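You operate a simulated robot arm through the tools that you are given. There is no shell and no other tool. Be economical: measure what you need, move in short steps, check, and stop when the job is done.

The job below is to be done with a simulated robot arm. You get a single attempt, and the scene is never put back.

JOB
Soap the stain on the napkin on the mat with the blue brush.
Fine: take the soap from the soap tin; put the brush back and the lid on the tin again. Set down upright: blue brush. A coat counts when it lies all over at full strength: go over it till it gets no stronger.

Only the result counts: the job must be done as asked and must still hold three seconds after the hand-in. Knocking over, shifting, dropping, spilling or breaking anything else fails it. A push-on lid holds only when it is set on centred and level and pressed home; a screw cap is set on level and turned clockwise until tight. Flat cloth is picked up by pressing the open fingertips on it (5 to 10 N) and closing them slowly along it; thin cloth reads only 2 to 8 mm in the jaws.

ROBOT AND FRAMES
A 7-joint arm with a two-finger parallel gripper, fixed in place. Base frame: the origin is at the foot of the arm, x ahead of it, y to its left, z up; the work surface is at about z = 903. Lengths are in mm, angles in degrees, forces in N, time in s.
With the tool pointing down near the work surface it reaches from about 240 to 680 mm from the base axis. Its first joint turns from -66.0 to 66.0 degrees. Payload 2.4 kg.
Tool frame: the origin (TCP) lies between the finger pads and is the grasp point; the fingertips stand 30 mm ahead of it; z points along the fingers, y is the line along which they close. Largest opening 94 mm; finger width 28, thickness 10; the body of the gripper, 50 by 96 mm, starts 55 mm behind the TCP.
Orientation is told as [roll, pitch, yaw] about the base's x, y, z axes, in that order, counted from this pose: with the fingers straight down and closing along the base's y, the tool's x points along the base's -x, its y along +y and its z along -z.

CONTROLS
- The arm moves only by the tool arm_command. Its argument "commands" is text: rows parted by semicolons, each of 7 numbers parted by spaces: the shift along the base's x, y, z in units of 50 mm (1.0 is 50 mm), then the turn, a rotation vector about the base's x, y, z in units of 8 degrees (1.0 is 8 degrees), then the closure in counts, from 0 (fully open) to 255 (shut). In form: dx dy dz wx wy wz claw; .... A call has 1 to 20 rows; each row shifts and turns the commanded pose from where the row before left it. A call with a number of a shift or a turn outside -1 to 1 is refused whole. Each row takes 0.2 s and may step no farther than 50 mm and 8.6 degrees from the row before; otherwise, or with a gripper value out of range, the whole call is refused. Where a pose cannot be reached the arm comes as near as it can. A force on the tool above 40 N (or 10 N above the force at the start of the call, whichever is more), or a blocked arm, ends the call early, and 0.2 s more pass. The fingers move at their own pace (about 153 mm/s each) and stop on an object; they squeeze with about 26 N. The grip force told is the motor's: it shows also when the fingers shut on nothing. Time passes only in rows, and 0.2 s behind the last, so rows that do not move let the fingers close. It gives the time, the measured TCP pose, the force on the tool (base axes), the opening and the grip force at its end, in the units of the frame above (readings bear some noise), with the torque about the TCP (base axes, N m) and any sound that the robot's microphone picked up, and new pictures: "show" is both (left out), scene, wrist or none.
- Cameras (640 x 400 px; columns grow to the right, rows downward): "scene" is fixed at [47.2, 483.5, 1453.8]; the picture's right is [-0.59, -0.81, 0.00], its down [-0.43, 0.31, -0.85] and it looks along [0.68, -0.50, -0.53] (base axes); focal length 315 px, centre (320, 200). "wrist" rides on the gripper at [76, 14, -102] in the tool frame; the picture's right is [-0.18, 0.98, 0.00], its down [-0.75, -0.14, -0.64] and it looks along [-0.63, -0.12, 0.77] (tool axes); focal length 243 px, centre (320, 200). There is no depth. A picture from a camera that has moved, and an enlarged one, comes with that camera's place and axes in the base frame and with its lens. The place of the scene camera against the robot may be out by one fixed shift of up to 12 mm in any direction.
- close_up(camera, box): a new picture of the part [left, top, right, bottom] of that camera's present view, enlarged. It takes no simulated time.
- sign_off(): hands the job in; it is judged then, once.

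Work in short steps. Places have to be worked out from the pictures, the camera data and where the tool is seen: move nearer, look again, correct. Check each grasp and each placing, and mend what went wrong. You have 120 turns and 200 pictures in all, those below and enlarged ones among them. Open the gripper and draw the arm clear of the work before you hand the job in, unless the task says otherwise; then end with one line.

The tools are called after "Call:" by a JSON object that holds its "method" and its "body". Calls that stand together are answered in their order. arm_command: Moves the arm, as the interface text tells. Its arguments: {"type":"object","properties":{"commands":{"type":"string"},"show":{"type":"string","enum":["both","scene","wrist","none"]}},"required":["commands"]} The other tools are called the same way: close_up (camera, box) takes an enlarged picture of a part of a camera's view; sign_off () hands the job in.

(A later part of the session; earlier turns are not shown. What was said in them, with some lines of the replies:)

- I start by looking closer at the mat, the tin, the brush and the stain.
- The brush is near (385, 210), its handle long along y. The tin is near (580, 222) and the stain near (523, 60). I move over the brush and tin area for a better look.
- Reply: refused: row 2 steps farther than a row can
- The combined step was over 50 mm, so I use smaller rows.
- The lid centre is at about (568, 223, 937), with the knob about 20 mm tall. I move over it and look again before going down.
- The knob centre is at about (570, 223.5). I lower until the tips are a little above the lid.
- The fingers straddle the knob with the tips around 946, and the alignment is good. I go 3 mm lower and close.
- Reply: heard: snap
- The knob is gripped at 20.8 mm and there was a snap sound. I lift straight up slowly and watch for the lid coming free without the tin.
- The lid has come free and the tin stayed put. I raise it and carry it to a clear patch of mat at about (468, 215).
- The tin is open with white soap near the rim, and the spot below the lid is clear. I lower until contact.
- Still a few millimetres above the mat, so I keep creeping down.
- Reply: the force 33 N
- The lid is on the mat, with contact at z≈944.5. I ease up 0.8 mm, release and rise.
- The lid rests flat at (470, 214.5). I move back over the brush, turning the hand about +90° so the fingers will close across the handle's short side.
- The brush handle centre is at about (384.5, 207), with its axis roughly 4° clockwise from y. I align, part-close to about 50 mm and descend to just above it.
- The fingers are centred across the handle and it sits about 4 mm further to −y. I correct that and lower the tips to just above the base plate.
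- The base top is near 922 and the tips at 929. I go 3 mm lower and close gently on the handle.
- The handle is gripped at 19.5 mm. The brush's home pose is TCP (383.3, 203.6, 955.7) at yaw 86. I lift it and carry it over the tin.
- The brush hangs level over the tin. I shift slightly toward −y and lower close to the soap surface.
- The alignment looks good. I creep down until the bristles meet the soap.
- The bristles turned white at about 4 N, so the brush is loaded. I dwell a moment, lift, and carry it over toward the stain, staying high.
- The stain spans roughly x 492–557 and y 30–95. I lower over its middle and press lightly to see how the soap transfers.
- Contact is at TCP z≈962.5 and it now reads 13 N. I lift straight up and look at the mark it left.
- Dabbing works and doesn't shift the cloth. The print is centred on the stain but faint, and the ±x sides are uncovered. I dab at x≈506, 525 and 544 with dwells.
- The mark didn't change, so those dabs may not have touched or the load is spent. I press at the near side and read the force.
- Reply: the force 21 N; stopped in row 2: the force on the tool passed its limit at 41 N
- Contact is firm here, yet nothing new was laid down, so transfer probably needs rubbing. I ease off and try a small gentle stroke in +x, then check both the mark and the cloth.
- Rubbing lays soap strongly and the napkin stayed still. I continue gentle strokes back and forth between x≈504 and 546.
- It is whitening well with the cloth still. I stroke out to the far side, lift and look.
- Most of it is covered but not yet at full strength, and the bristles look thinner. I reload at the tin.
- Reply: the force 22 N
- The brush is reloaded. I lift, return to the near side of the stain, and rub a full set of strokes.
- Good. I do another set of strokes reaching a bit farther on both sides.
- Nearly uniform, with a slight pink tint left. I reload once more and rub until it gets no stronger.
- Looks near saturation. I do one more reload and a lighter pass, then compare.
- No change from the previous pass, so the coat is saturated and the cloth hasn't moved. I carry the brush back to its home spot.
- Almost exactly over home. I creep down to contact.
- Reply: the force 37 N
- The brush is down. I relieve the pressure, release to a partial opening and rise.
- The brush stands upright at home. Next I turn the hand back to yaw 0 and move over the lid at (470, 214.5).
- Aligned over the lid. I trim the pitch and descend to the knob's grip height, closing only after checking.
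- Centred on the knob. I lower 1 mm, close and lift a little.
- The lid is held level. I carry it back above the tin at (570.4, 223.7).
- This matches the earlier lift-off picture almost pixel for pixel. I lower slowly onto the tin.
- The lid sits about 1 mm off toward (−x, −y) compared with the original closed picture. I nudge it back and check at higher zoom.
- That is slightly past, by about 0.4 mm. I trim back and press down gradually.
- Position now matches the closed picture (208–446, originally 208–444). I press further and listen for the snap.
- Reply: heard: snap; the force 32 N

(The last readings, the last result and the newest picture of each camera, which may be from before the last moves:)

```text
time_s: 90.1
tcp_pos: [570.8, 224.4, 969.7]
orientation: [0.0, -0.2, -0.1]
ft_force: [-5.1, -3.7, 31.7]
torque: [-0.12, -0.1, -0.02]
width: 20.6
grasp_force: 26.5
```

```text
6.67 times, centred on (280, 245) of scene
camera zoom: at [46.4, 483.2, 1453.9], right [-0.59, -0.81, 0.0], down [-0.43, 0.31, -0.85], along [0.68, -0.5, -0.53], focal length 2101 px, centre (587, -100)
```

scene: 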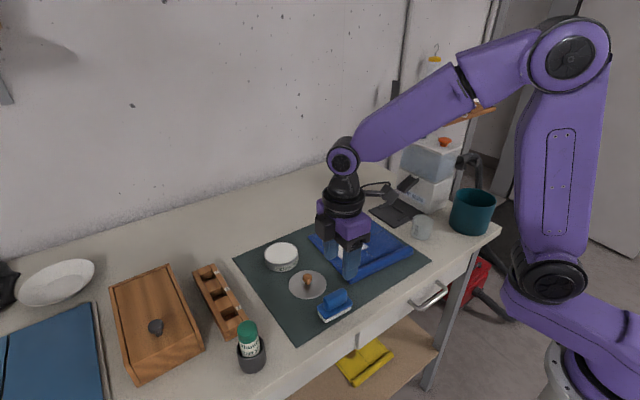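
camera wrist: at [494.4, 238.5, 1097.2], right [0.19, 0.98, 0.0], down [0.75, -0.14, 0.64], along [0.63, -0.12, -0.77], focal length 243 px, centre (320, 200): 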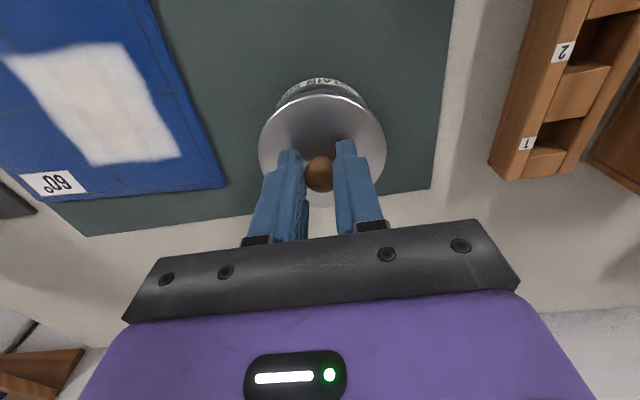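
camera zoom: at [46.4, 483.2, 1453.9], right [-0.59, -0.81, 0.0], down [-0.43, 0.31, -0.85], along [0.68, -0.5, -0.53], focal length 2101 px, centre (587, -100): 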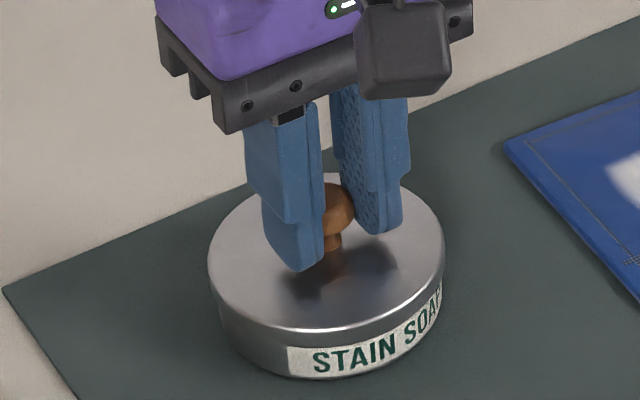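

Snap heard, then 32 N pressed. I relieve the force to near zero, release evenly and rise straight up.

Call:
{"method": "arm_command", "body": {"commands": "0 0 0.03 0 0 0 255; 0 0 0.01 0 0 0 255; 0 0 0 0 0 0 255", "show": "none"}}

Call:
{"method": "arm_command", "body": {"commands": "0 0 0 0 0 0 190; 0 0 0 0 0 0 160; 0 0 0 0 0 0 120; 0 0 0 0 0 0 120", "show": "none"}}

Call:
{"method": "arm_command", "body": {"commands": "0 0 0.3 0 0 0 120; 0 0 0.8 0 0 0 120; 0 0 0.8 0 0 0 0; 0 0 0.8 0 0 0 0; -0.8 -0.3 0.4 0 0 0 0; -0.8 -0.3 0 0 0 0 0; -0.8 -0.3 0 0 0 0 0; 0 0 0 0 0 0 0"}}

Call:
{"method": "close_up", "body": {"camera": "scene", "box": [240, 225, 320, 275]}}

Call:
{"method": "close_up", "body": {"camera": "scene", "box": [220, 200, 440, 340]}}

```text
time_s: 90.9
tcp_pos: [572.2, 223.3, 970.6]
orientation: [-0.1, -0.2, -0.1]
ft_force: [4.7, -1.1, 15.3]
torque: [0.02, -0.46, -0.03]
width: 20.9
grasp_force: 26.0
```

```text
time_s: 91.9
tcp_pos: [571.4, 224.5, 969.1]
orientation: [-0.1, 0.0, -0.1]
ft_force: [0.1, 0.5, 0.2]
torque: [-0.03, -0.01, 0.0]
width: 49.7
grasp_force: 0.1
```

```text
time_s: 93.7
tcp_pos: [451.5, 179.0, 1124.8]
orientation: [-0.2, 0.0, -0.1]
ft_force: [-0.1, -0.5, 0.5]
torque: [0.02, -0.05, 0.0]
width: 94.0
grasp_force: 0.2
camera wrist: at [375.0, 193.0, 1227.1], right [0.19, 0.98, 0.0], down [0.75, -0.14, 0.64], along [0.63, -0.12, -0.77], focal length 243 px, centre (320, 200)
```

scene: 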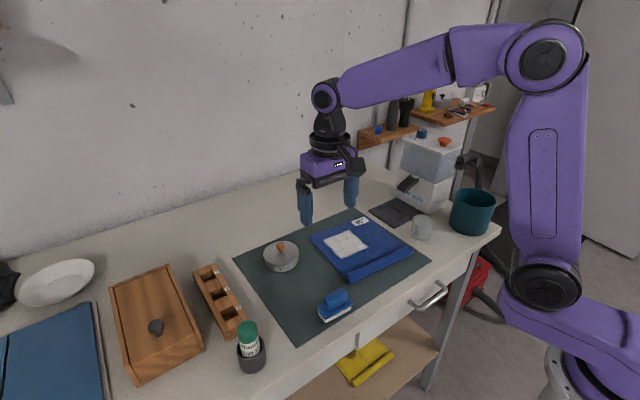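
wrist: 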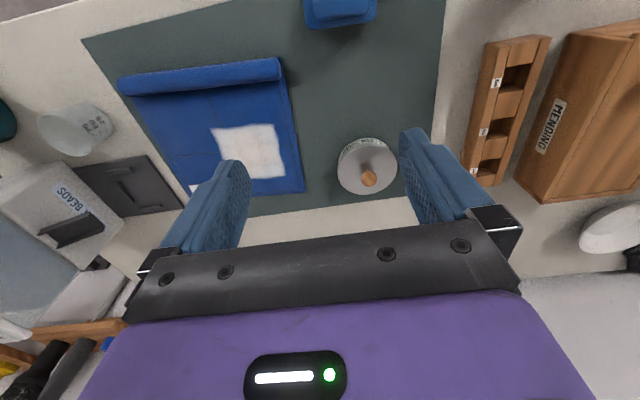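

```text
8.00 times, centred on (280, 250) of scene
camera zoom: at [47.1, 483.5, 1453.8], right [-0.59, -0.81, 0.0], down [-0.43, 0.31, -0.85], along [0.68, -0.5, -0.53], focal length 2521 px, centre (640, -200)
```

zoom: 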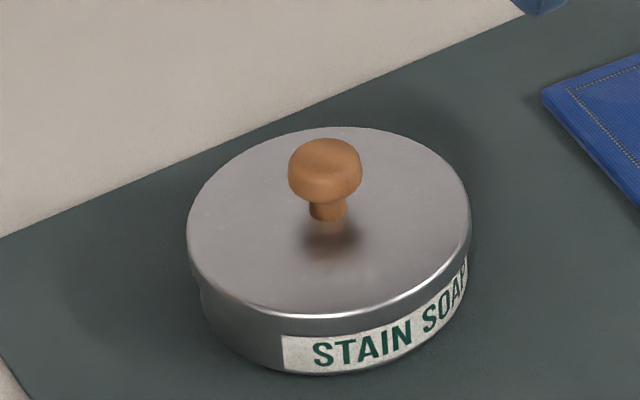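

```text
2.86 times, centred on (330, 270) of scene
camera zoom: at [47.1, 483.5, 1453.8], right [-0.59, -0.81, 0.0], down [-0.43, 0.31, -0.85], along [0.68, -0.5, -0.53], focal length 900 px, centre (291, 0)
```

zoom: 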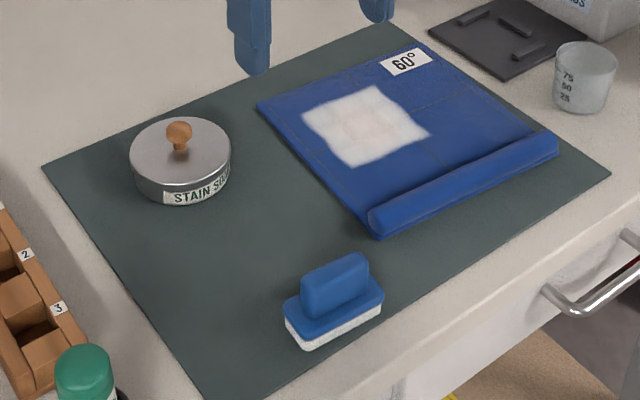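

The tin looks as it did at the start: lid level and centred, no second snap on release. The brush is upright at home, the stain is fully coated, and the arm is clear with the gripper open. I hand in.

Call:
{"method": "sign_off", "body": {}}

```text
The job is handed in.
```

The job is handed in: the stain is soaped all over and a last pass made it no stronger. The blue brush stands upright within about 1–2 mm of its old spot, and the lid is pressed back on the tin. The napkin moved about 1–2 mm during the rubbing.
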